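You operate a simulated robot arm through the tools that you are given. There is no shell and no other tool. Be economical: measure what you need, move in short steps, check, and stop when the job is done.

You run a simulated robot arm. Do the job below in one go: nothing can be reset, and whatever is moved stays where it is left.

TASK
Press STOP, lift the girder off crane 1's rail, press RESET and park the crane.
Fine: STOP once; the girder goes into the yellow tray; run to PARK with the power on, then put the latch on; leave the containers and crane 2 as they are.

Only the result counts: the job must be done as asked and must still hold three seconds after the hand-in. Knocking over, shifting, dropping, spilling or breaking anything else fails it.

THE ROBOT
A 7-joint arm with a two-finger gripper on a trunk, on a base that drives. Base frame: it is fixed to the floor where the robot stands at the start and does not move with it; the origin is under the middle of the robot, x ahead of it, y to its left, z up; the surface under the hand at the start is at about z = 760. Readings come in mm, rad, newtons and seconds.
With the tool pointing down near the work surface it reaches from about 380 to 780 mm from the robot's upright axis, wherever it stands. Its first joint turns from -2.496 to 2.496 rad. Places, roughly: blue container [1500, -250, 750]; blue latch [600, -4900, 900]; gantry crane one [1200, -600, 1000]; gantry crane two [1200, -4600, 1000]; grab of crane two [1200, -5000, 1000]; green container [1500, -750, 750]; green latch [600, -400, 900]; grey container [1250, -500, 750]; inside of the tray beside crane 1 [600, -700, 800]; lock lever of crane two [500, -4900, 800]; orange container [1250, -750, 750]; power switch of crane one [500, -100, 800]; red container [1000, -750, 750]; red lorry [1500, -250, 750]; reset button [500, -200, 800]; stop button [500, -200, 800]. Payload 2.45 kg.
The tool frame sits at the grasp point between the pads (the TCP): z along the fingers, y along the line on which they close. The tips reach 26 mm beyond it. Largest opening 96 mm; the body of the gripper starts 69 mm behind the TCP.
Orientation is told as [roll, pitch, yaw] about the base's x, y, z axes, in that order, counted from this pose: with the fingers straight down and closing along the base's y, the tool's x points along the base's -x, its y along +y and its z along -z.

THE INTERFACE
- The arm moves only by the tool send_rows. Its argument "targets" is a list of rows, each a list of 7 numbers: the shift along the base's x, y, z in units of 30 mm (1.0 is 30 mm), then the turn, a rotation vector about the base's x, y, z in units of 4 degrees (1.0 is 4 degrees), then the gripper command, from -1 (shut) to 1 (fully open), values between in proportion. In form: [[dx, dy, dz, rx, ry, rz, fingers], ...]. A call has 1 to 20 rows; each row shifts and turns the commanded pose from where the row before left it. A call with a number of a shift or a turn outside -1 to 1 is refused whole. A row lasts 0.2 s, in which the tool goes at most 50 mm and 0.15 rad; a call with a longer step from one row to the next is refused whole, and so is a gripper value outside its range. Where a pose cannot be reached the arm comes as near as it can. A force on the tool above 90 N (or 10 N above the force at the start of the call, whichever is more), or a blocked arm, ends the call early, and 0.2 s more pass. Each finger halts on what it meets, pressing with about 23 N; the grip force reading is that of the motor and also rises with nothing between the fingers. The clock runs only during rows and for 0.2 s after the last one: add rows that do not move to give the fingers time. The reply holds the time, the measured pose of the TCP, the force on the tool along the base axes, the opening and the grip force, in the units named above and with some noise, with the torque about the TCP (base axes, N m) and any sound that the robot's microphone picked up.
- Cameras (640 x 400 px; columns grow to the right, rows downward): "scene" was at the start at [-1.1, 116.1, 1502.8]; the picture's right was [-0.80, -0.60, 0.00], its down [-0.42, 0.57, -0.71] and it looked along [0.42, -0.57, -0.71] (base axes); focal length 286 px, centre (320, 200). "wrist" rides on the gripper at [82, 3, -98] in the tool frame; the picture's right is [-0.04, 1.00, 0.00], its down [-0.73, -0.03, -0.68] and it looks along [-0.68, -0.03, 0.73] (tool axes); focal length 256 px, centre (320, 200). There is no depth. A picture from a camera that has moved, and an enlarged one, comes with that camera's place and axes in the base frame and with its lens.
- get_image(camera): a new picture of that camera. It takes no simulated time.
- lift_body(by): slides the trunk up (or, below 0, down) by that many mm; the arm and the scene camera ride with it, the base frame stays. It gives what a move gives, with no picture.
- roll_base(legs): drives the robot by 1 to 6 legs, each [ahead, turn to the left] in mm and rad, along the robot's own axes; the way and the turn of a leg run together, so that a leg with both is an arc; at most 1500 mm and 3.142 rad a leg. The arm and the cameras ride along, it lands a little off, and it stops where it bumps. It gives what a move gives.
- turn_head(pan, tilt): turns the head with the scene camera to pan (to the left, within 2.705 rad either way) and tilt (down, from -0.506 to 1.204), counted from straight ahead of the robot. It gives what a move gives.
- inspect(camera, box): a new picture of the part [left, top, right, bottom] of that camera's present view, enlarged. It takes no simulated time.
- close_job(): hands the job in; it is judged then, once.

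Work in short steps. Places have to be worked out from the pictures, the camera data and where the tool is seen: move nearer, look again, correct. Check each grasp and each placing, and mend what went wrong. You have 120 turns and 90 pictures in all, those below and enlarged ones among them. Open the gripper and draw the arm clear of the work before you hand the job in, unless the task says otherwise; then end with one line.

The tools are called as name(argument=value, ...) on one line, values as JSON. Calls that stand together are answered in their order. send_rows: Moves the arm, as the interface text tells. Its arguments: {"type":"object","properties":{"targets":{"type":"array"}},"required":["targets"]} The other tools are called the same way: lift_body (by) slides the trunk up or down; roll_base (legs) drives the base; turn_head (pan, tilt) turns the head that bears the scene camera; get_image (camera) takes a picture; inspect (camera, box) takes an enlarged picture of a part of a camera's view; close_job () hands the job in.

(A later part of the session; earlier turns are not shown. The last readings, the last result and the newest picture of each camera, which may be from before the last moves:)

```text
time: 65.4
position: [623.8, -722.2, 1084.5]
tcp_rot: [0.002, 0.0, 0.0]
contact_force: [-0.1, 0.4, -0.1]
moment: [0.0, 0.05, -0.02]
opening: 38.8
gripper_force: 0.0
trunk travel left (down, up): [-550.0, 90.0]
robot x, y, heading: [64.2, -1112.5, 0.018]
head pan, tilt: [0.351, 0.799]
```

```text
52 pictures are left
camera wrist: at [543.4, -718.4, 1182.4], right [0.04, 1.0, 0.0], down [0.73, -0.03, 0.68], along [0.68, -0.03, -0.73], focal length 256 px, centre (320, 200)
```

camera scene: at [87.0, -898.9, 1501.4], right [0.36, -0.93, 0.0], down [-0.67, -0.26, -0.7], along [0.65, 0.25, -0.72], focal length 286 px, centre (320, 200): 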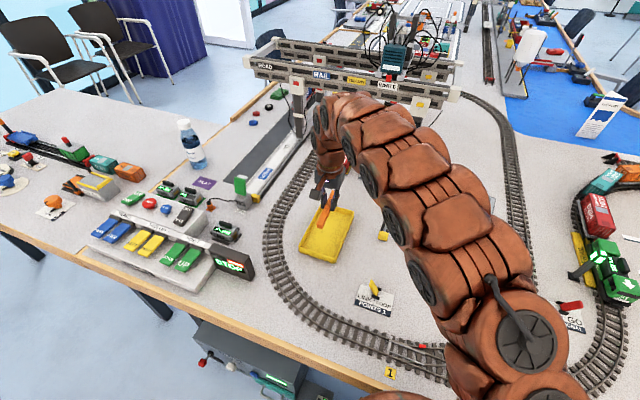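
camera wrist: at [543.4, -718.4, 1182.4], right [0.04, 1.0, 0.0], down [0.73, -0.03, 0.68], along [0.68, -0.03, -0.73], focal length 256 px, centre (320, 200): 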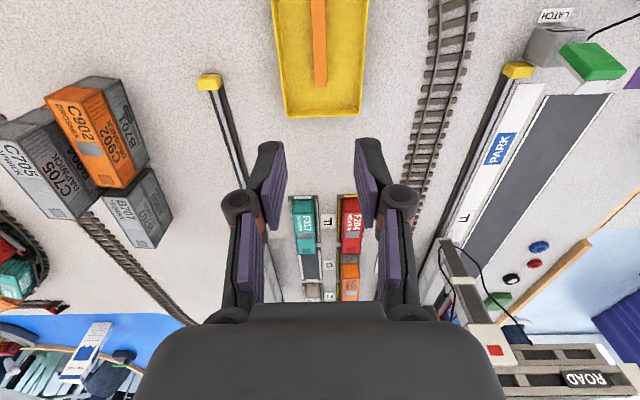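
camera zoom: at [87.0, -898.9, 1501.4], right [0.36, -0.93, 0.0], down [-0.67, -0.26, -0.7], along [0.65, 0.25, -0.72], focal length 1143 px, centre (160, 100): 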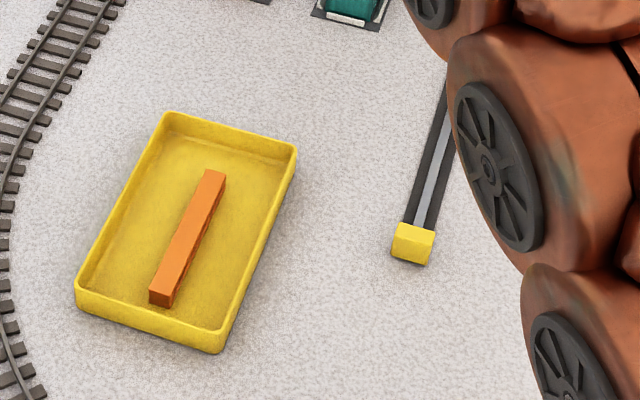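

Girder is in the tray. Now I tuck the arm, then drive back toward the panel with a standoff from the cabinet.

send_rows(targets=[[-0.3, -1, 0.2, 0, 0, 0, -1], [-0.3, -1, 0.2, 0, 0, 0, -1], [-0.3, -1, 0.2, 0, 0, 0, -1], [-0.3, -1, 0.2, 0, 0, 0, -1], [-0.3, -1, 0.2, 0, 0, 0, -1], [-0.3, -1, 0.2, 0, 0, 0, -1], [-0.3, -1, 0.2, 0, 0, 0, -1], [-0.3, -1, 0.2, 0, 0, 0, -1], [-0.3, -1, 0.2, 0, 0, 0, -1], [-0.3, -1, 0.2, 0, 0, 0, -1], [-0.3, -1, 0.2, 0, 0, 0, -1], [-0.3, -1, 0.2, 0, 0, 0, -1], [-0.3, -1, 0.2, 0, 0, 0, -1]])

roll_base(legs=[[-260, 0], [0, 1.55], [1040, 0], [0, -1.57]])

turn_head(pan=-0.3, tilt=0.6)

get_image(camera="scene")

```text
time: 68.2
position: [506.7, -1111.3, 1163.3]
tcp_rot: [0.003, -0.001, 0.0]
contact_force: [0.7, 0.6, 0.1]
moment: [-0.03, 0.0, -0.05]
opening: 0.0
gripper_force: 23.4
trunk travel left (down, up): [-550.0, 90.0]
robot x, y, heading: [65.1, -1113.0, 0.018]
head pan, tilt: [0.351, 0.799]
```

```text
time: 82.6
position: [271.3, -88.6, 1162.9]
tcp_rot: [0.002, -0.001, -0.035]
contact_force: [0.8, -0.3, 0.3]
moment: [0.01, 0.03, 0.01]
opening: 0.2
gripper_force: 22.9
trunk travel left (down, up): [-550.0, 90.0]
robot x, y, heading: [-169.1, -73.4, -0.016]
head pan, tilt: [0.351, 0.799]
```

```text
time: 83.7
position: [272.9, -89.6, 1162.3]
tcp_rot: [0.001, 0.0, -0.035]
contact_force: [0.1, -0.7, 0.2]
moment: [0.01, -0.05, 0.01]
opening: 0.0
gripper_force: 22.5
trunk travel left (down, up): [-550.0, 90.0]
robot x, y, heading: [-170.6, -73.6, -0.017]
head pan, tilt: [-0.3, 0.6]
```

```text
51 pictures are left
camera scene: at [-132.9, 82.9, 1518.3], right [-0.31, -0.95, 0.0], down [-0.54, 0.18, -0.82], along [0.78, -0.26, -0.57], focal length 286 px, centre (320, 200)
```

scene: 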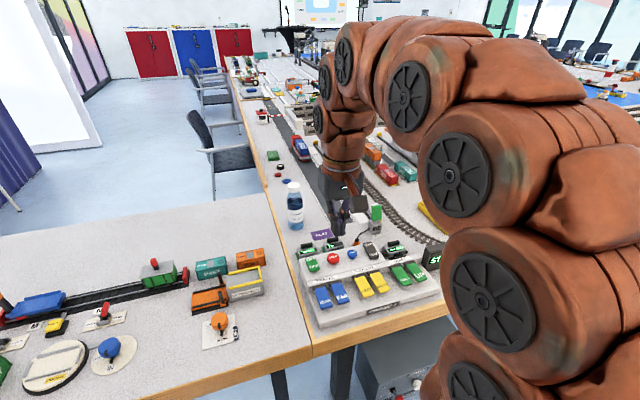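

I look with the wrist camera from here (it faces the panel), then advance.

get_image(camera="wrist")

inspect(camera="scene", box=[280, 180, 460, 340])

roll_base(legs=[[125, 0.015]])

```text
50 pictures are left
camera wrist: at [191.9, -83.9, 1260.0], right [0.07, 1.0, 0.0], down [0.73, -0.06, 0.68], along [0.68, -0.05, -0.73], focal length 256 px, centre (320, 200)
```

wrist: 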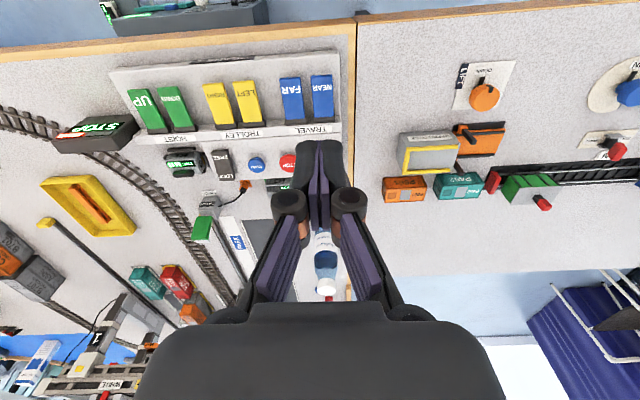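

```text
2.50 times, centred on (370, 260) of scene
camera zoom: at [-132.9, 82.9, 1518.3], right [-0.31, -0.95, 0.0], down [-0.54, 0.18, -0.82], along [0.78, -0.26, -0.57], focal length 714 px, centre (195, 50)
```

zoom: 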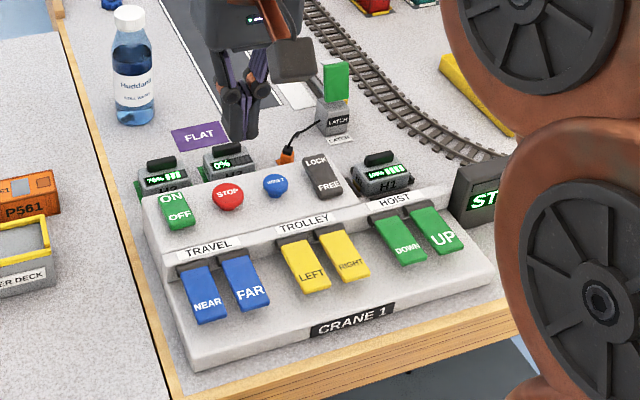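

```text
time: 84.9
position: [398.8, -86.0, 1162.8]
tcp_rot: [0.002, -0.001, -0.022]
contact_force: [-0.3, 0.3, -0.7]
moment: [-0.01, -0.02, 0.02]
opening: 0.1
gripper_force: 23.7
trunk travel left (down, up): [-550.0, 90.0]
robot x, y, heading: [-44.8, -76.5, -0.002]
head pan, tilt: [-0.3, 0.6]
```

Panel read: CRANE 1, sign says "STOP". I look at it from the wrist camera now to judge rocker states.

get_image(camera="wrist")

inspect(camera="wrist", box=[80, 0, 400, 180])

inspect(camera="scene", box=[320, 230, 480, 380])

```text
48 pictures are left
camera wrist: at [318.2, -80.6, 1260.1], right [0.06, 1.0, 0.0], down [0.73, -0.05, 0.68], along [0.68, -0.04, -0.73], focal length 256 px, centre (320, 200)
```

wrist: 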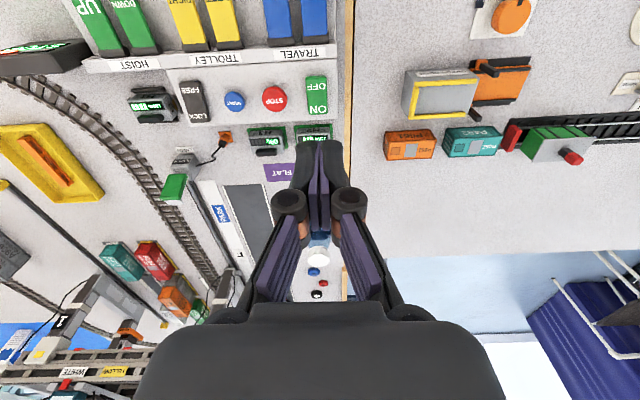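

```text
2.00 times, centred on (240, 90) of wrist
camera zoom: at [318.2, -80.6, 1260.1], right [0.06, 1.0, 0.0], down [0.73, -0.05, 0.68], along [0.68, -0.04, -0.73], focal length 512 px, centre (480, 420)
```

zoom: 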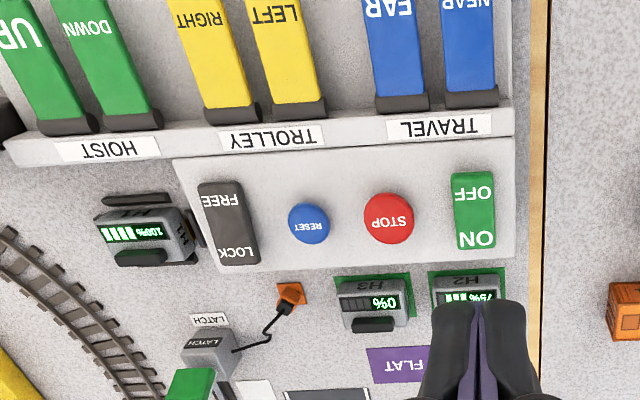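

```text
2.67 times, centred on (400, 305) of scene
camera zoom: at [-8.8, 81.9, 1518.4], right [-0.3, -0.95, 0.0], down [-0.54, 0.17, -0.83], along [0.79, -0.25, -0.56], focal length 762 px, centre (107, -80)
```

zoom: 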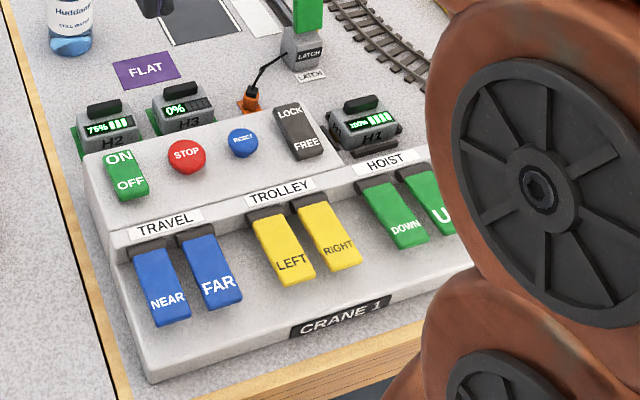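

RESET computed at [480,-234]. I move above it (z≈900).

send_rows(targets=[[0.3, -0.548, -0.9, 0, 0, 0.3, -1], [0.3, -0.548, -0.9, 0, 0, 0, -1], [0.3, -0.548, -0.9, 0, 0, 0, -1], [0.3, -0.548, -0.9, 0, 0, 0, -1], [0.3, -0.548, -0.9, 0, 0, 0, -1], [0.3, -0.548, -0.9, 0, 0, 0, -1], [0.3, -0.548, -0.9, 0, 0, 0, -1], [0.3, -0.548, -0.9, 0, 0, 0, -1], [0.3, -0.548, -0.9, 0, 0, 0, -1]])

get_image(camera="wrist")

```text
time: 86.9
position: [480.6, -233.4, 919.6]
tcp_rot: [0.001, -0.004, 0.0]
contact_force: [-1.3, -0.8, 1.0]
moment: [-0.05, -0.07, -0.01]
opening: 0.1
gripper_force: 23.6
trunk travel left (down, up): [-550.0, 90.0]
robot x, y, heading: [-43.5, -75.3, -0.006]
head pan, tilt: [-0.3, 0.6]
```

```text
45 pictures are left
camera wrist: at [399.5, -230.2, 1017.1], right [0.04, 1.0, 0.0], down [0.73, -0.03, 0.68], along [0.68, -0.03, -0.73], focal length 256 px, centre (320, 200)
```

wrist: 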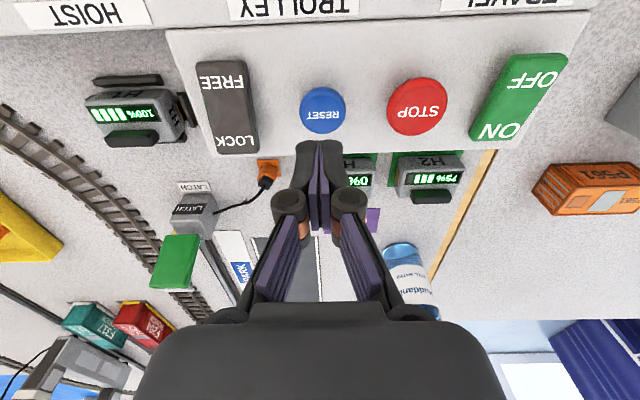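

Aligned over RESET. I descend to press gently.

send_rows(targets=[[0, 0, -0.9, 0, 0, 0, -1], [0, 0, -0.7, 0, 0, 0, -1], [0, 0, -0.15, 0, 0, 0, -1], [0, 0, -0.15, 0, 0, 0, -1]])

```text
time: 87.9
position: [480.0, -231.2, 864.6]
tcp_rot: [0.002, -0.006, -0.002]
contact_force: [0.0, 3.3, 14.9]
moment: [0.08, 0.09, -0.04]
opening: 5.7
gripper_force: 28.5
trunk travel left (down, up): [-550.0, 90.0]
robot x, y, heading: [-45.8, -76.9, -0.005]
head pan, tilt: [-0.3, 0.6]
heard: click
```

Click heard. I rise and look at the sign and panel.

send_rows(targets=[[0, 0, 0.5, 0, 0, 0, -1], [0, 0, 1, 0, 0, 0, -1], [0, 0, 1, 0, 0, 0, -1], [0, 0, 1, 0, 0, 0, -1], [0, 0, 1, 0, 0, 0, -1]])

inspect(camera="scene", box=[320, 230, 420, 330])

get_image(camera="wrist")

```text
time: 89.1
position: [482.3, -232.8, 999.0]
tcp_rot: [0.001, -0.002, -0.003]
contact_force: [0.4, 0.7, 0.6]
moment: [0.02, -0.01, 0.03]
opening: 0.2
gripper_force: 28.4
trunk travel left (down, up): [-550.0, 90.0]
robot x, y, heading: [-47.0, -74.9, 0.0]
head pan, tilt: [-0.3, 0.6]
```

```text
4.00 times, centred on (370, 280) of scene
camera zoom: at [-8.3, 81.8, 1518.4], right [-0.3, -0.95, 0.0], down [-0.54, 0.17, -0.82], along [0.79, -0.25, -0.57], focal length 1143 px, centre (120, -120)
```

zoom: 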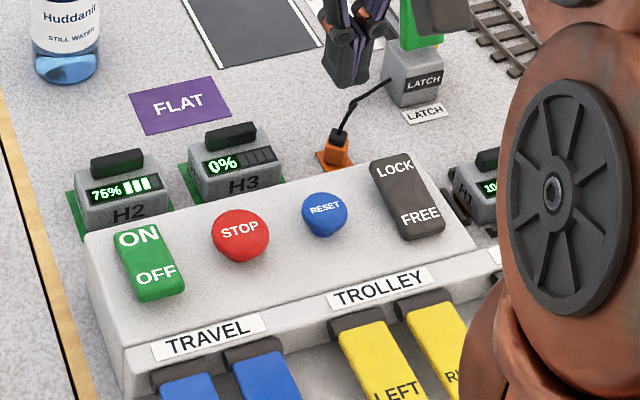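

```text
43 pictures are left
camera wrist: at [401.0, -229.7, 1096.3], right [0.04, 1.0, 0.0], down [0.73, -0.03, 0.68], along [0.68, -0.03, -0.73], focal length 256 px, centre (320, 200)
```

wrist: 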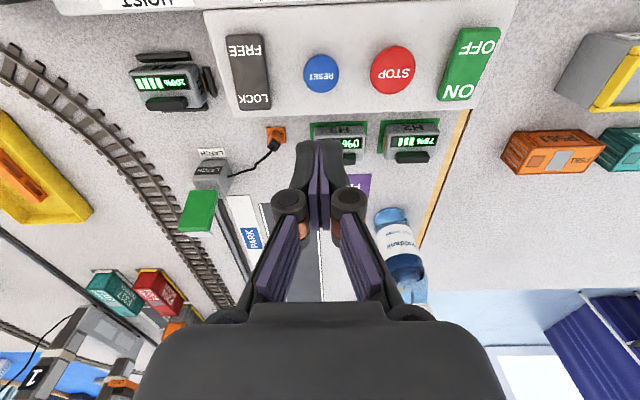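

Rockers unclear, but travel will tell. NEAR paddle is at about [365,-96,~795]. I move above it.

send_rows(targets=[[-0.633, 0.761, -0.55, 0, 0, 0, -1], [-0.633, 0.761, -0.55, 0, 0, 0, -1], [-0.633, 0.761, -0.55, 0, 0, 0, -1], [-0.633, 0.761, -0.55, 0, 0, 0, -1], [-0.633, 0.761, -0.55, 0, 0, 0, -1], [-0.633, 0.761, -0.55, 0, 0, 0, -1]])

get_image(camera="wrist")

get_image(camera="scene")

```text
time: 90.5
position: [365.5, -96.9, 900.5]
tcp_rot: [0.002, -0.001, -0.004]
contact_force: [-0.2, 0.1, 0.1]
moment: [0.02, 0.03, -0.02]
opening: 0.0
gripper_force: 28.7
trunk travel left (down, up): [-550.0, 90.0]
robot x, y, heading: [-42.5, -72.8, -0.003]
head pan, tilt: [-0.3, 0.6]
```

```text
42 pictures are left
camera wrist: at [284.9, -93.6, 997.0], right [0.04, 1.0, 0.0], down [0.73, -0.03, 0.68], along [0.68, -0.03, -0.73], focal length 256 px, centre (320, 200)
```

wrist: 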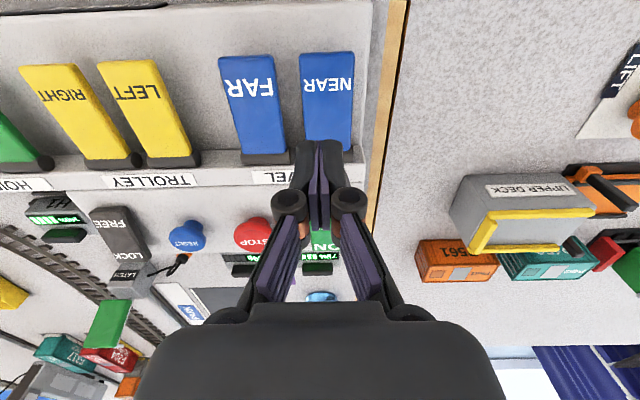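

```text
41 pictures are left
camera scene: at [-8.5, 81.7, 1518.4], right [-0.3, -0.95, 0.0], down [-0.54, 0.17, -0.83], along [0.79, -0.25, -0.56], focal length 286 px, centre (320, 200)
```

scene: 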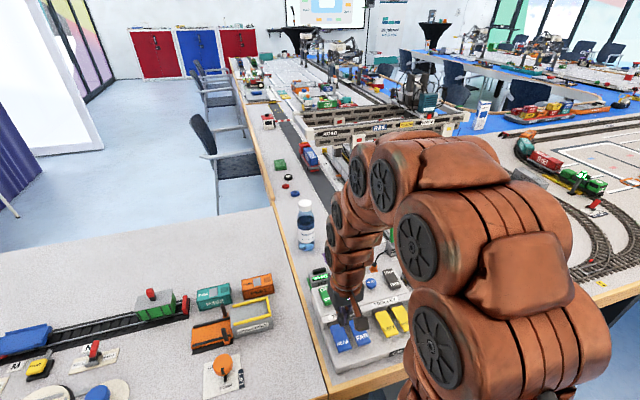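

NEAR paddle spans x≈332–408 at y≈-90. I shift slightly and descend close.

send_rows(targets=[[-0.33, 0.2, -0.9, 0, 0, 0, -1], [0, 0, -0.8, 0, 0, 0, -1], [0, 0, -0.3, 0, 0, 0, -1], [0, 0, -0.2, 0, 0, 0, -1]])

inspect(camera="scene", box=[260, 100, 400, 200])

```text
time: 91.5
position: [356.5, -90.7, 834.5]
tcp_rot: [0.002, -0.006, 0.001]
contact_force: [3.7, -1.5, 31.7]
moment: [-0.06, -0.48, -0.02]
opening: 6.0
gripper_force: 28.2
trunk travel left (down, up): [-550.0, 90.0]
robot x, y, heading: [-43.5, -75.6, -0.004]
head pan, tilt: [-0.3, 0.6]
```

```text
4.00 times, centred on (330, 150) of scene
camera zoom: at [-9.3, 81.8, 1519.2], right [-0.3, -0.95, 0.0], down [-0.54, 0.17, -0.83], along [0.79, -0.25, -0.56], focal length 1143 px, centre (280, 400)
```

zoom: 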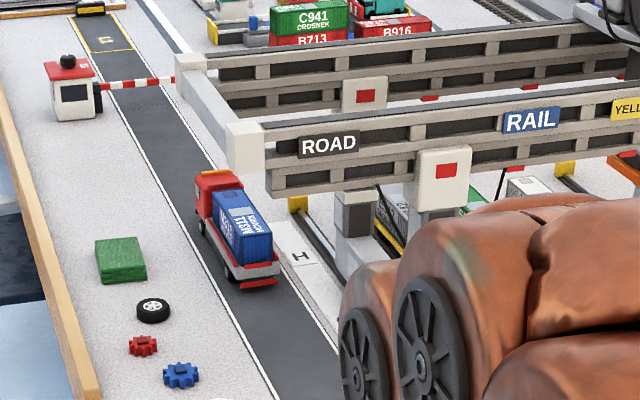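

Paddle touched with 32 N; I press a bit further and hold 1 s, then compare the crane's place.

send_rows(targets=[[0, 0, -0.15, 0, 0, 0, -1], [0, 0, 0, 0, 0, 0, -1], [0, 0, 0, 0, 0, 0, -1], [0, 0, 0, 0, 0, 0, -1], [0, 0, 0, 0, 0, 0, -1]])

inspect(camera="scene", box=[260, 100, 400, 200])

```text
time: 92.2
position: [355.7, -90.0, 833.6]
tcp_rot: [0.0, -0.017, -0.002]
contact_force: [-36.8, 1.2, 215.9]
moment: [0.0, -2.27, 0.08]
opening: 5.9
gripper_force: 28.6
trunk travel left (down, up): [-550.0, 90.0]
robot x, y, heading: [-41.9, -78.5, -0.005]
head pan, tilt: [-0.3, 0.6]
stopped in row 3: the force on the tool passed its limit at 92 N (the readings are from after the stop); the commanded pose is now the measured one
```

```text
4.00 times, centred on (330, 150) of scene
camera zoom: at [-15.4, 82.0, 1519.6], right [-0.3, -0.95, 0.0], down [-0.54, 0.17, -0.83], along [0.79, -0.25, -0.56], focal length 1143 px, centre (280, 400)
```

zoom: 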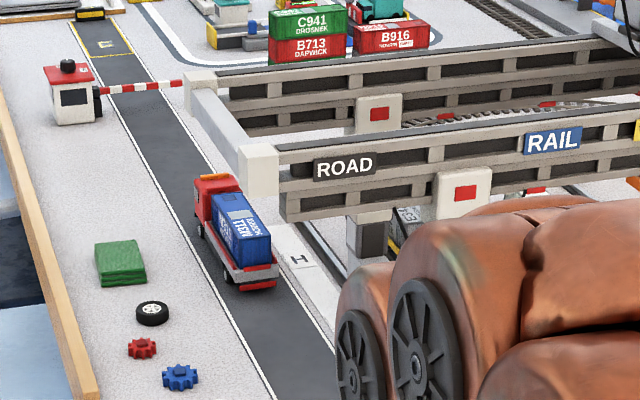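

The crane is moving nearer — power is on. I ease the force by 3 mm and keep holding.

send_rows(targets=[[0, 0, 0.1, 0, 0, 0, -1], [0, 0, 0, 0, 0, 0, -1], [0, 0, 0, 0, 0, 0, -1], [0, 0, 0, 0, 0, 0, -1]])

get_image(camera="scene")

```text
time: 93.2
position: [355.6, -91.5, 835.1]
tcp_rot: [0.002, -0.013, -0.003]
contact_force: [-2.1, -7.2, 36.1]
moment: [-0.19, -0.14, -0.1]
opening: 6.1
gripper_force: 28.8
trunk travel left (down, up): [-550.0, 90.0]
robot x, y, heading: [-45.7, -76.1, -0.004]
head pan, tilt: [-0.3, 0.6]
```

```text
38 pictures are left
camera scene: at [-12.5, 81.6, 1518.8], right [-0.3, -0.95, 0.0], down [-0.54, 0.17, -0.83], along [0.79, -0.25, -0.56], focal length 286 px, centre (320, 200)
```

scene: 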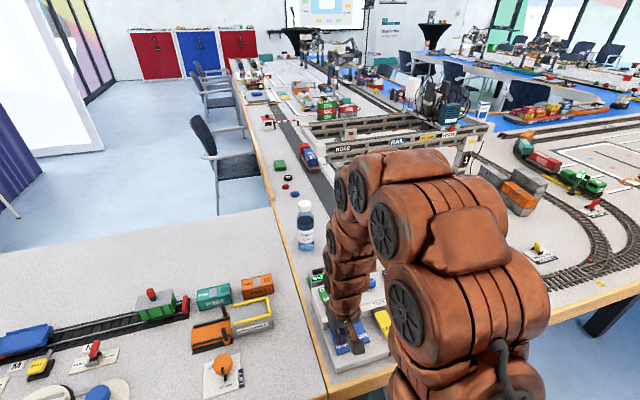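

Still running at a safe force (36 N). Hold another ~1.5 s.

send_rows(targets=[[0, 0, 0, 0, 0, 0, -1], [0, 0, 0, 0, 0, 0, -1], [0, 0, 0, 0, 0, 0, -1], [0, 0, 0, 0, 0, 0, -1], [0, 0, 0, 0, 0, 0, -1], [0, 0, 0, 0, 0, 0, -1]])

get_image(camera="scene")

inspect(camera="wrist", box=[0, 100, 320, 400])

```text
time: 94.6
position: [354.5, -90.6, 835.3]
tcp_rot: [0.002, -0.011, -0.003]
contact_force: [-1.4, -3.3, 41.7]
moment: [-0.03, -0.15, -0.08]
opening: 6.2
gripper_force: 28.7
trunk travel left (down, up): [-550.0, 90.0]
robot x, y, heading: [-42.0, -72.4, -0.0]
head pan, tilt: [-0.3, 0.6]
```

```text
37 pictures are left
camera scene: at [-12.6, 81.8, 1518.7], right [-0.3, -0.95, 0.0], down [-0.54, 0.17, -0.83], along [0.79, -0.25, -0.56], focal length 286 px, centre (320, 200)
```

scene: 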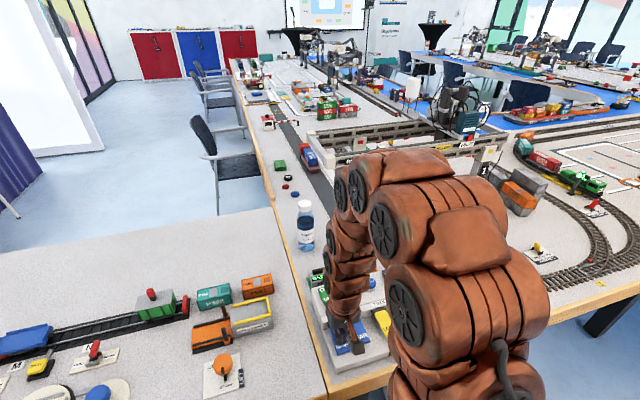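

```text
1.33 times, centred on (160, 250) of wrist
camera zoom: at [273.7, -87.0, 931.1], right [0.04, 1.0, 0.0], down [0.73, -0.03, 0.69], along [0.69, -0.03, -0.73], focal length 341 px, centre (533, 133)
```

zoom: 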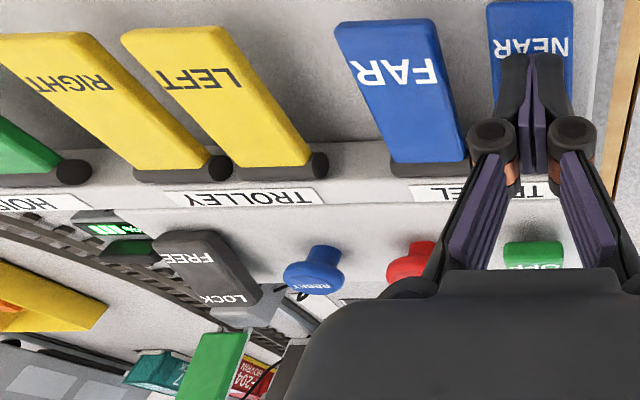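

The crane moves ~70 mm/s. Holding one more second, then look.

send_rows(targets=[[0, 0, 0, 0, 0, 0, -1], [0, 0, 0, 0, 0, 0, -1], [0, 0, 0, 0, 0, 0, -1], [0, 0, 0, 0, 0, 0, -1]])

inspect(camera="scene", box=[260, 80, 560, 260])

```text
time: 95.6
position: [355.7, -90.4, 834.4]
tcp_rot: [0.003, -0.012, -0.001]
contact_force: [3.1, -1.4, 39.4]
moment: [-0.01, -0.48, 0.01]
opening: 5.9
gripper_force: 28.3
trunk travel left (down, up): [-550.0, 90.0]
robot x, y, heading: [-44.5, -75.8, -0.008]
head pan, tilt: [-0.3, 0.6]
```

```text
2.13 times, centred on (410, 170) of scene
camera zoom: at [-12.8, 82.0, 1518.7], right [-0.3, -0.95, 0.0], down [-0.54, 0.17, -0.83], along [0.79, -0.25, -0.56], focal length 609 px, centre (128, 264)
```

zoom: 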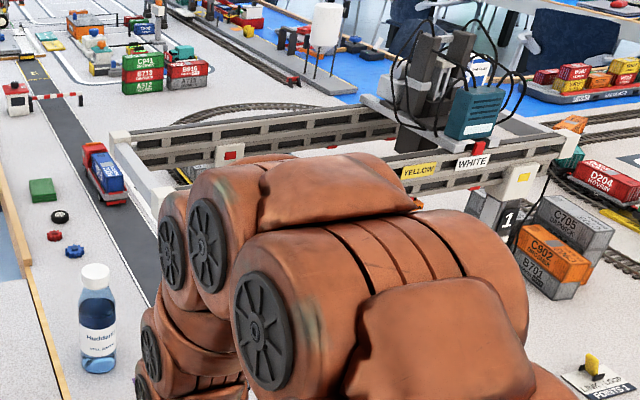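

Left beam end now at x≈940. Hold ~0.8 s more and look.

send_rows(targets=[[0, 0, 0, 0, 0, 0, -1], [0, 0, 0, 0, 0, 0, -1], [0, 0, 0, 0, 0, 0, -1]])

inspect(camera="scene", box=[260, 80, 560, 260])

```text
time: 96.4
position: [356.1, -90.1, 834.9]
tcp_rot: [0.003, -0.011, -0.002]
contact_force: [-41.2, 3.7, 272.2]
moment: [0.01, -2.99, 0.16]
opening: 5.9
gripper_force: 28.3
trunk travel left (down, up): [-550.0, 90.0]
robot x, y, heading: [-40.7, -79.2, -0.006]
head pan, tilt: [-0.3, 0.6]
```

```text
2.13 times, centred on (410, 170) of scene
camera zoom: at [-12.8, 82.1, 1518.6], right [-0.3, -0.95, 0.0], down [-0.54, 0.17, -0.83], along [0.79, -0.25, -0.56], focal length 609 px, centre (128, 264)
```

zoom: 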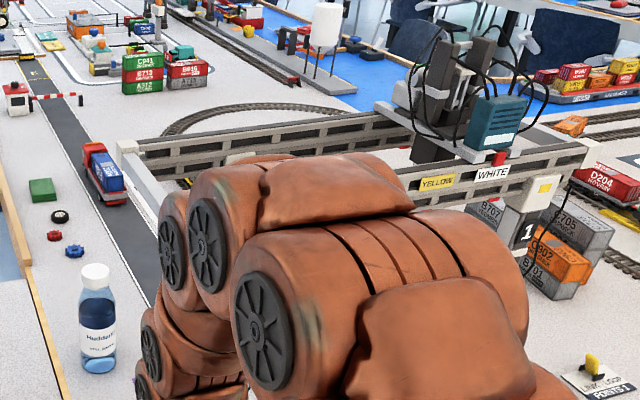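

Still running; force spiked, so I ease up 1.5 mm while holding further.

send_rows(targets=[[0, 0, 0.05, 0, 0, 0, -1], [0, 0, 0, 0, 0, 0, -1], [0, 0, 0, 0, 0, 0, -1]])

inspect(camera="scene", box=[260, 80, 560, 260])

```text
time: 97.2
position: [355.4, -89.6, 835.8]
tcp_rot: [0.002, -0.009, -0.003]
contact_force: [-10.6, 0.7, 26.2]
moment: [0.02, 0.06, 0.05]
opening: 5.9
gripper_force: 28.5
trunk travel left (down, up): [-550.0, 90.0]
robot x, y, heading: [-43.4, -75.1, -0.006]
head pan, tilt: [-0.3, 0.6]
```

```text
2.13 times, centred on (410, 170) of scene
camera zoom: at [-11.8, 82.1, 1518.3], right [-0.3, -0.95, 0.0], down [-0.54, 0.17, -0.83], along [0.79, -0.25, -0.56], focal length 609 px, centre (128, 264)
```

zoom: 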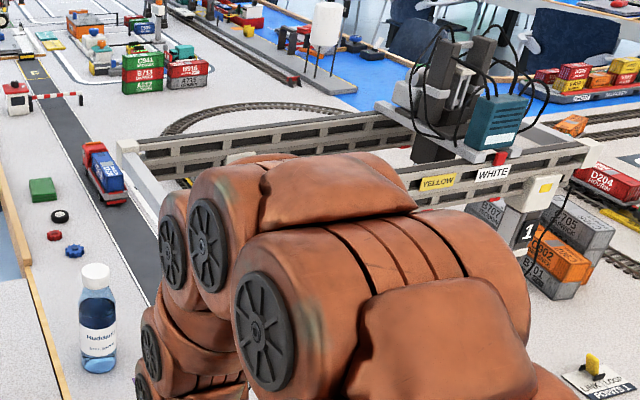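

The crane did not move further: either at its end stop or the paddle let go. I lift off and look at its place.

send_rows(targets=[[0, 0, 1, 0, 0, 0, -1], [0, 0, 1, 0, 0, 0, -1], [0, 0, 1, 0, 0, 0, -1], [0, 0, 1, 0, 0, 0, -1], [0, 0, 1, 0, 0, 0, -1], [0, 0, 1, 0, 0, 0, -1], [0, 0, 1, 0, 0, 0, -1], [0, 0, 1, 0, 0, 0, -1]])

get_image(camera="wrist")

get_image(camera="scene")

```text
time: 99.0
position: [357.8, -90.4, 1076.2]
tcp_rot: [0.001, -0.008, 0.0]
contact_force: [-0.8, 0.4, -0.2]
moment: [0.0, -0.02, 0.0]
opening: 0.0
gripper_force: 28.2
trunk travel left (down, up): [-550.0, 90.0]
robot x, y, heading: [-42.9, -75.2, -0.007]
head pan, tilt: [-0.3, 0.6]
```

```text
32 pictures are left
camera wrist: at [275.8, -86.8, 1172.8], right [0.04, 1.0, 0.0], down [0.73, -0.03, 0.68], along [0.68, -0.03, -0.73], focal length 256 px, centre (320, 200)
```

wrist: 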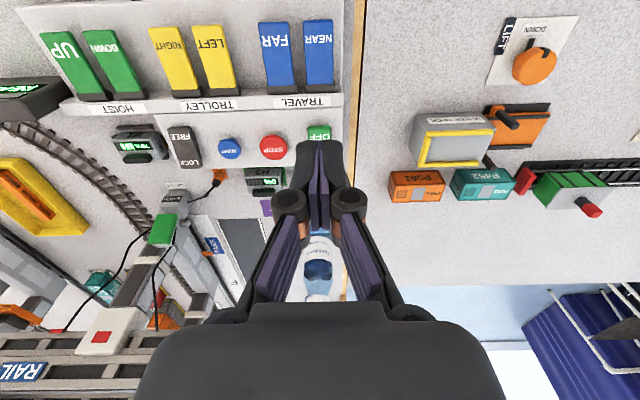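

```text
31 pictures are left
camera scene: at [-8.3, 81.8, 1518.4], right [-0.3, -0.95, 0.0], down [-0.54, 0.17, -0.83], along [0.79, -0.25, -0.56], focal length 286 px, centre (320, 200)
```

scene: 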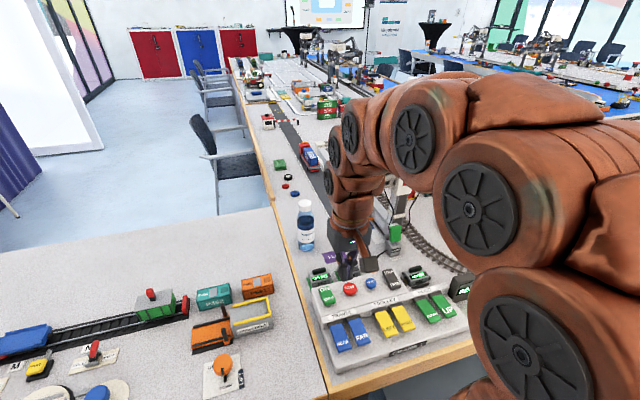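

I inspect the latch region from the wrist and scene views.

inspect(camera="wrist", box=[0, 140, 320, 380])

inspect(camera="scene", box=[320, 170, 480, 300])

```text
1.67 times, centred on (160, 260) of wrist
camera zoom: at [275.8, -86.8, 1172.8], right [0.04, 1.0, 0.0], down [0.73, -0.03, 0.68], along [0.68, -0.03, -0.73], focal length 427 px, centre (587, 100)
```

zoom: 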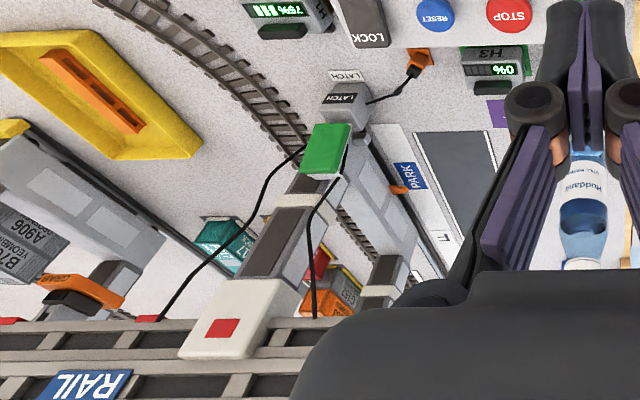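

```text
3.08 times, centred on (400, 235) of scene
camera zoom: at [-8.3, 81.8, 1518.4], right [-0.3, -0.95, 0.0], down [-0.54, 0.17, -0.83], along [0.79, -0.25, -0.56], focal length 879 px, centre (74, 92)
```

zoom: 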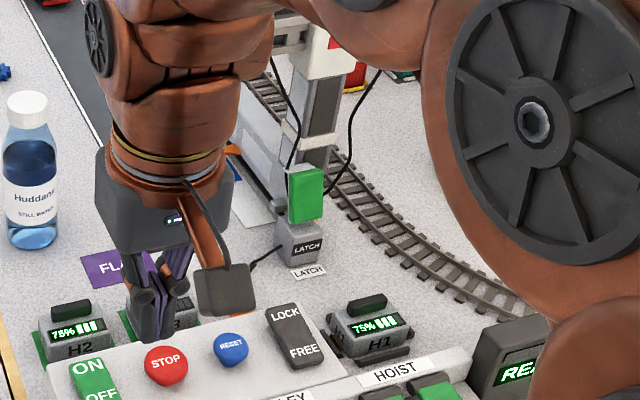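

Sign seems to read "READY" and the orange pointer is beside PARK. I move the arm for a closer view of the pointer and latch.

send_rows(targets=[[0.9, -0.9, 0, 0, 0, 0, -1], [0.9, -0.9, 0, 0, 0, 0, -1], [0.9, -0.9, 0, 0, 0, 0, -1], [0.9, -0.9, 0, 0, 0, 0, -1], [0.9, -0.9, 0, 0, 0, 0, -1], [0.9, -0.9, 0, 0, 0, 0, -1]])

get_image(camera="wrist")

inspect(camera="scene", box=[320, 130, 500, 330])

```text
time: 100.4
position: [519.4, -253.7, 1075.8]
tcp_rot: [0.001, -0.007, -0.001]
contact_force: [-0.5, -0.7, 0.6]
moment: [-0.01, -0.03, 0.0]
opening: 0.1
gripper_force: 28.9
trunk travel left (down, up): [-550.0, 90.0]
robot x, y, heading: [-45.3, -77.2, -0.011]
head pan, tilt: [-0.3, 0.6]
```

```text
28 pictures are left
camera wrist: at [438.2, -250.8, 1173.0], right [0.04, 1.0, 0.0], down [0.73, -0.03, 0.68], along [0.68, -0.03, -0.73], focal length 256 px, centre (320, 200)
```

wrist: 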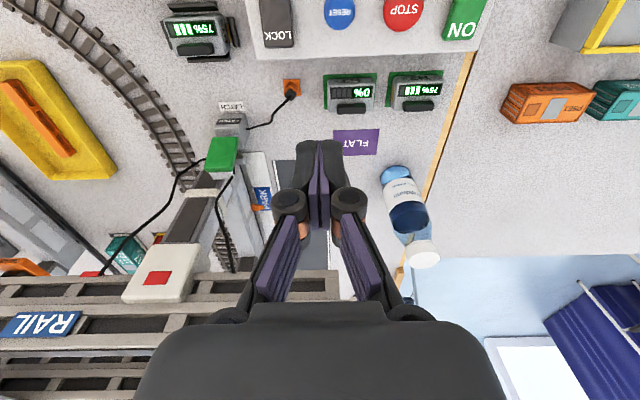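

```text
2.00 times, centred on (410, 230) of scene
camera zoom: at [-8.9, 82.0, 1518.3], right [-0.3, -0.95, 0.0], down [-0.54, 0.17, -0.83], along [0.79, -0.25, -0.56], focal length 571 px, centre (140, 140)
```

zoom: 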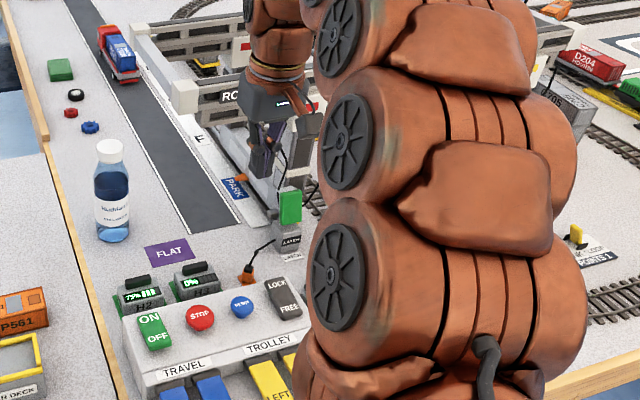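

inspect(camera="wrist", box=[170, 80, 310, 280])

```text
2.00 times, centred on (240, 180) of wrist
camera zoom: at [438.2, -250.8, 1173.0], right [0.04, 1.0, 0.0], down [0.73, -0.03, 0.68], along [0.68, -0.03, -0.73], focal length 512 px, centre (480, 240)
```

zoom: 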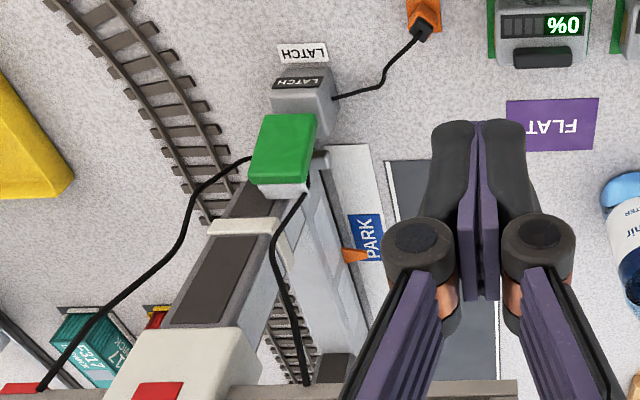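

The pointer sits at the PARK label's far half (≈10–20 mm past centre?). To confirm it's at the end of travel, I'll press NEAR again briefly and compare. First move over the paddle.

send_rows(targets=[[-0.9, 0.9, 0, 0, 0.1, 0, -1], [-0.9, 0.9, 0, 0, 0, 0, -1], [-0.9, 0.9, 0, 0, 0, 0, -1], [-0.9, 0.9, 0, 0, 0, 0, -1], [-0.9, 0.9, -0.6, 0, 0, 0, -1], [-0.9, 0.9, -0.9, 0, 0, 0, -1], [0, 0, -1, 0, 0, 0, -1], [0, 0, -1, 0, 0, 0, -1], [0, 0, -1, 0, 0, 0, -1], [0, 0, -1, 0, 0, 0, -1], [0, 0, -1, 0, 0, 0, -1], [0, 0, -0.6, 0, 0, 0, -1]])

send_rows(targets=[[0, 0, -0.6, 0, 0, 0, -1], [0, 0, -0.35, 0, 0, 0, -1], [0, 0, 0, 0, 0, 0, -1], [0, 0, 0, 0, 0, 0, -1]])

inspect(camera="scene", box=[260, 80, 560, 260])

```text
time: 103.0
position: [358.3, -92.0, 861.8]
tcp_rot: [0.002, -0.001, -0.001]
contact_force: [-0.7, 0.3, 0.1]
moment: [0.02, -0.01, -0.02]
opening: 0.1
gripper_force: 28.5
trunk travel left (down, up): [-550.0, 90.0]
robot x, y, heading: [-49.1, -76.1, -0.005]
head pan, tilt: [-0.3, 0.6]
```

```text
time: 104.0
position: [359.1, -91.1, 835.4]
tcp_rot: [0.001, -0.005, -0.001]
contact_force: [2.3, -4.6, 26.4]
moment: [-0.09, -0.4, -0.02]
opening: 5.8
gripper_force: 28.7
trunk travel left (down, up): [-550.0, 90.0]
robot x, y, heading: [-44.9, -74.4, -0.005]
head pan, tilt: [-0.3, 0.6]
```

```text
2.13 times, centred on (410, 170) of scene
camera zoom: at [-9.2, 81.5, 1518.7], right [-0.3, -0.95, 0.0], down [-0.54, 0.17, -0.83], along [0.79, -0.25, -0.56], focal length 609 px, centre (128, 264)
```

zoom: 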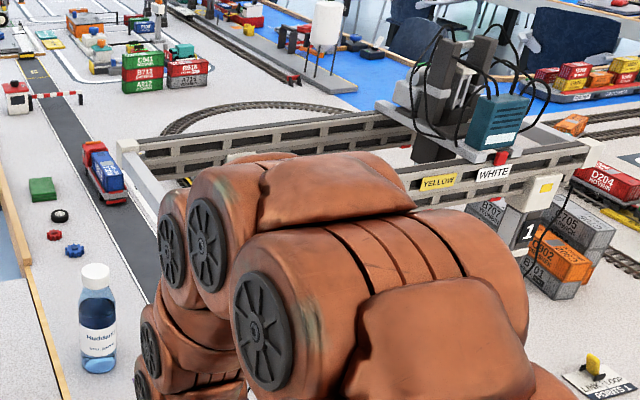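

No movement at 26 N. I press 2 mm deeper, as when it ran, and compare once more.

send_rows(targets=[[0, 0, -0.07, 0, 0, 0, -1], [0, 0, 0, 0, 0, 0, -1], [0, 0, 0, 0, 0, 0, -1]])

inspect(camera="scene", box=[260, 80, 560, 260])

```text
time: 104.8
position: [358.3, -91.0, 833.1]
tcp_rot: [0.001, -0.004, -0.002]
contact_force: [7.8, 1.6, 65.6]
moment: [0.01, -0.96, -0.01]
opening: 5.9
gripper_force: 28.9
trunk travel left (down, up): [-550.0, 90.0]
robot x, y, heading: [-45.0, -76.0, -0.005]
head pan, tilt: [-0.3, 0.6]
```

```text
2.13 times, centred on (410, 170) of scene
camera zoom: at [-10.2, 81.9, 1518.8], right [-0.3, -0.95, 0.0], down [-0.54, 0.17, -0.83], along [0.79, -0.25, -0.56], focal length 609 px, centre (128, 264)
```

zoom: 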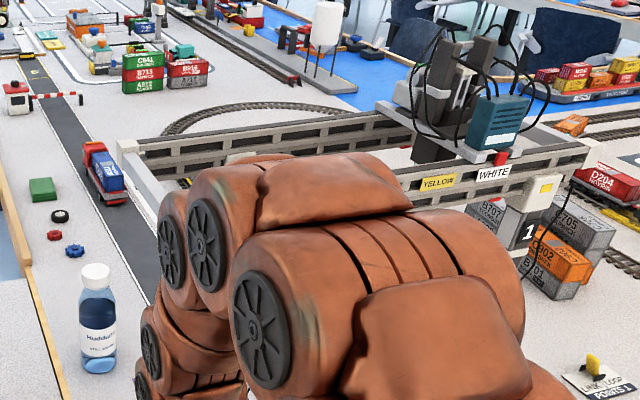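

No movement even at 66 N: the crane is at its PARK end. I lift off and approach the latch for a closer look.

send_rows(targets=[[0, 0, 1, 0, 0, 0, -1], [0, 0, 1, 0, 0, 0, -1], [0, 0, 1, 0, 0, 0, -1], [0, 0, 1, 0, 0, 0, -1], [0.3, -0.9, 0.6, 0, 0, 0, -1], [0.3, -0.9, 0, 0, 0, 0, -1], [0.3, -0.9, 0, 0, 0, 0, -1], [0.3, -0.9, 0, 0, 0, 0, -1], [0.3, -0.9, 0, 0, 0, 0, -1], [0.3, -0.9, 0, 0, 0, 0, -1], [0.3, -0.9, 0, 0, 0, 0, -1], [0.3, -0.9, 0, 0, 0, 0, -1], [0.3, -0.9, 0, 0, 0, 0, -1], [0.3, -0.9, 0, 0, 0, 0, -1]])

inspect(camera="wrist", box=[160, 40, 480, 240])

get_image(camera="scene")

```text
time: 107.8
position: [446.5, -361.0, 969.2]
tcp_rot: [0.002, 0.0, -0.001]
contact_force: [0.7, 0.2, -0.6]
moment: [0.02, 0.0, 0.0]
opening: 0.0
gripper_force: 28.5
trunk travel left (down, up): [-550.0, 90.0]
robot x, y, heading: [-44.7, -74.7, -0.001]
head pan, tilt: [-0.3, 0.6]
```

```text
2.00 times, centred on (320, 140) of wrist
camera zoom: at [366.0, -357.7, 1066.1], right [0.04, 1.0, 0.0], down [0.73, -0.03, 0.68], along [0.68, -0.03, -0.73], focal length 512 px, centre (320, 320)
```

zoom: 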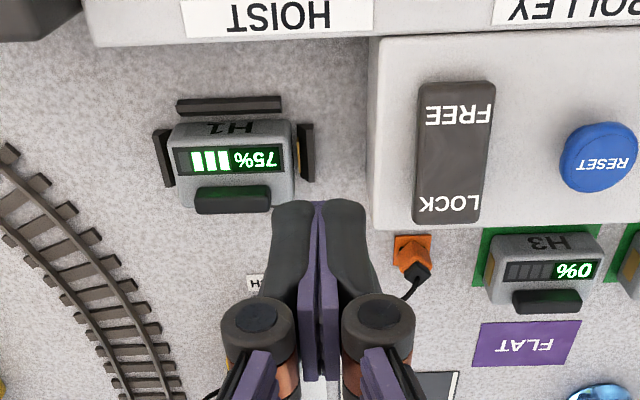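

```text
22 pictures are left
camera scene: at [-8.5, 81.8, 1518.4], right [-0.3, -0.95, 0.0], down [-0.54, 0.17, -0.83], along [0.79, -0.25, -0.56], focal length 286 px, centre (320, 200)
```

scene: 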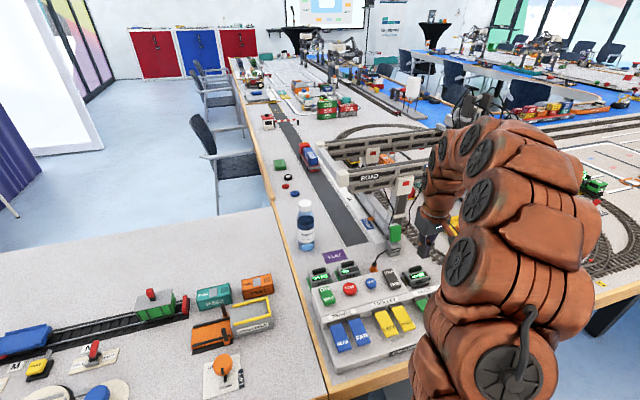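

inspect(camera="scene", box=[340, 170, 430, 270])

```text
4.00 times, centred on (385, 220) of scene
camera zoom: at [-8.5, 81.8, 1518.4], right [-0.3, -0.95, 0.0], down [-0.54, 0.17, -0.83], along [0.79, -0.25, -0.56], focal length 1143 px, centre (60, 120)
```

zoom: 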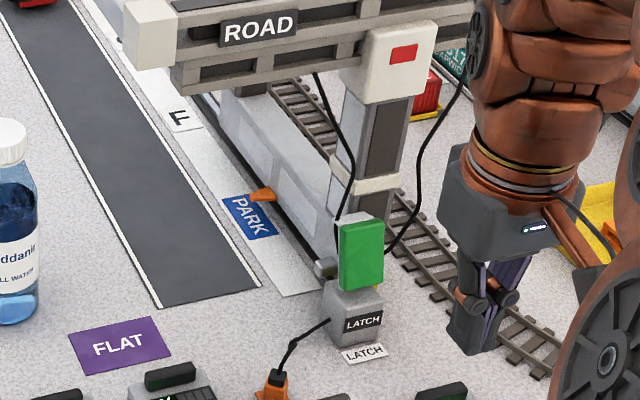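

The latch is a green upright lever on a block, hinged along y at about [630,-405,825], top ≈[660,-412,873], next to the crane's truck. It should flip over toward the crane (+x). I approach with the closed fingers tilted 30° forward so the gripper body stays clear of the crane.

send_rows(targets=[[0.5, -0.2, -0.28, 0, -0.94, 0, -1], [0.5, -0.2, -0.28, 0, -0.94, 0, -1], [0.5, -0.2, -0.28, 0, -0.94, 0, -1], [0.5, -0.2, -0.28, 0, -0.94, 0, -1], [0.5, -0.2, -0.28, 0, -0.94, 0, -1], [0.5, -0.2, -0.28, 0, -0.94, 0, -1], [0.5, -0.2, -0.28, 0, -0.94, 0, -1], [0.5, -0.2, -0.28, 0, -0.94, 0, -1], [0, 0, 0, 0, 0, 0, -1]])

get_image(camera="wrist")

inspect(camera="scene", box=[340, 170, 450, 280])

```text
time: 109.8
position: [567.7, -408.6, 902.7]
tcp_rot: [0.003, -0.528, -0.002]
contact_force: [-0.5, -0.1, 0.9]
moment: [0.01, -0.02, 0.03]
opening: 0.0
gripper_force: 28.4
trunk travel left (down, up): [-550.0, 90.0]
robot x, y, heading: [-46.3, -77.7, -0.007]
head pan, tilt: [-0.3, 0.6]
```

```text
20 pictures are left
camera wrist: at [449.5, -404.8, 945.3], right [0.03, 1.0, 0.02], down [0.29, -0.03, 0.96], along [0.96, -0.03, -0.29], focal length 256 px, centre (320, 200)
```

wrist: 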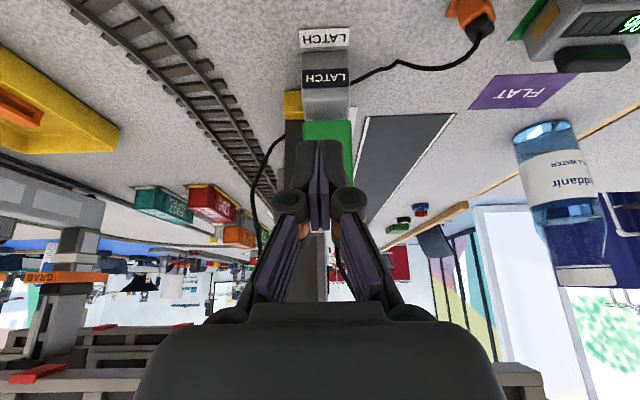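

```text
3.64 times, centred on (395, 225) of scene
camera zoom: at [-8.4, 81.6, 1518.4], right [-0.3, -0.95, 0.0], down [-0.54, 0.17, -0.83], along [0.79, -0.25, -0.56], focal length 1039 px, centre (47, 109)
```

zoom: 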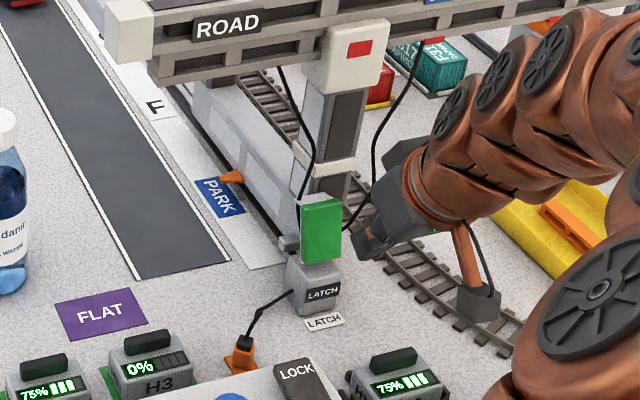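

Aligned in y (lever centre ≈-405). I lower to lever mid-height and push gently forward.

send_rows(targets=[[0, 0.1, -0.8, 0, 0, 0, -1], [0.5, 0, 0, 0, 0, 0, -1], [0.5, 0, 0, 0, 0, 0, -1], [0.3, 0, 0, 0, 0, 0, -1], [0.3, 0, 0, 0, 0, 0, -1], [0.3, 0, 0, 0, 0, 0, -1]])

inspect(camera="scene", box=[340, 170, 450, 280])

```text
time: 111.2
position: [625.6, -404.6, 876.7]
tcp_rot: [0.002, -0.524, -0.002]
contact_force: [-0.2, 0.0, 0.0]
moment: [0.02, 0.0, 0.01]
opening: 0.0
gripper_force: 28.6
trunk travel left (down, up): [-550.0, 90.0]
robot x, y, heading: [-41.3, -75.2, -0.007]
head pan, tilt: [-0.3, 0.6]
```

```text
3.64 times, centred on (395, 225) of scene
camera zoom: at [-8.5, 81.5, 1518.4], right [-0.3, -0.95, 0.0], down [-0.54, 0.17, -0.83], along [0.79, -0.25, -0.56], focal length 1039 px, centre (47, 109)
```

zoom: 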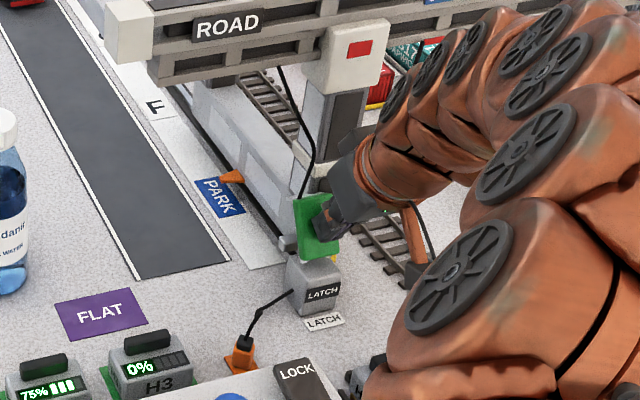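

Close to the lever, no force yet. I push on in small steps.

send_rows(targets=[[0.3, 0, 0, 0, 0, 0, -1], [0.3, 0, 0, 0, 0, 0, -1], [0.3, 0, -0.05, 0, 0, 0, -1]])

inspect(camera="scene", box=[340, 170, 450, 280])

```text
time: 112.0
position: [652.0, -404.5, 875.5]
tcp_rot: [0.001, -0.526, 0.0]
contact_force: [-2.0, -0.2, 0.3]
moment: [-0.01, 0.01, 0.01]
opening: 0.0
gripper_force: 28.5
trunk travel left (down, up): [-550.0, 90.0]
robot x, y, heading: [-44.4, -78.9, -0.011]
head pan, tilt: [-0.3, 0.6]
```

```text
3.64 times, centred on (395, 225) of scene
camera zoom: at [-8.5, 81.6, 1518.4], right [-0.3, -0.95, 0.0], down [-0.54, 0.17, -0.83], along [0.79, -0.25, -0.56], focal length 1039 px, centre (47, 109)
```

zoom: 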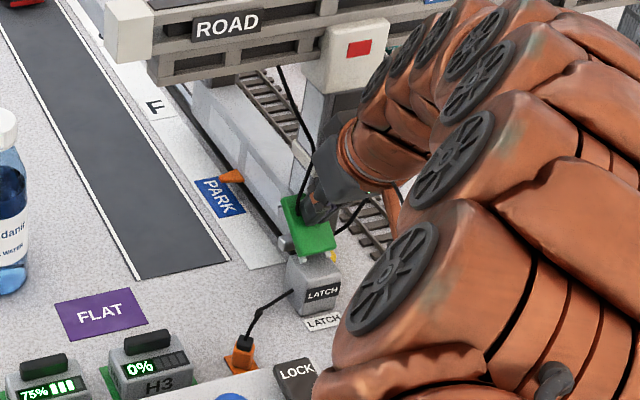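

The lever swings forward easily. I press forward and down to fold it home.

send_rows(targets=[[0.2, 0, -0.2, 0, 0, 0, -1], [0.1, 0, -0.2, 0, 0, 0, -1], [0, 0, -0.2, 0, 0, 0, -1], [0, 0, -0.2, 0, 0, 0, -1]])

inspect(camera="scene", box=[340, 170, 450, 280])

```text
time: 113.0
position: [658.9, -406.5, 856.2]
tcp_rot: [0.0, -0.533, 0.0]
contact_force: [-23.1, 2.1, 37.9]
moment: [0.06, 0.28, -0.04]
opening: 6.0
gripper_force: 28.4
trunk travel left (down, up): [-550.0, 90.0]
robot x, y, heading: [-39.7, -76.7, -0.005]
head pan, tilt: [-0.3, 0.6]
```

```text
3.64 times, centred on (395, 225) of scene
camera zoom: at [-12.0, 82.9, 1519.0], right [-0.3, -0.95, 0.0], down [-0.54, 0.17, -0.83], along [0.79, -0.25, -0.56], focal length 1039 px, centre (47, 109)
```

zoom: 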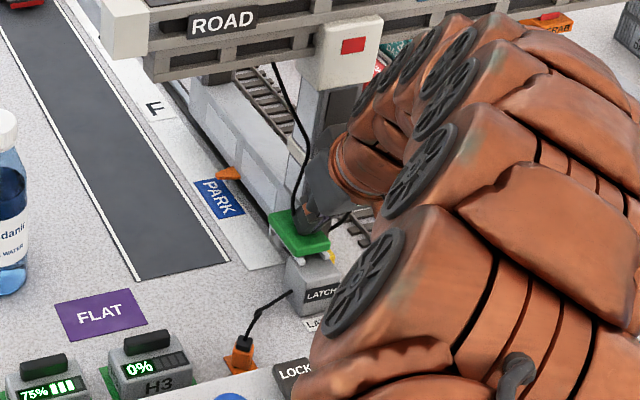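

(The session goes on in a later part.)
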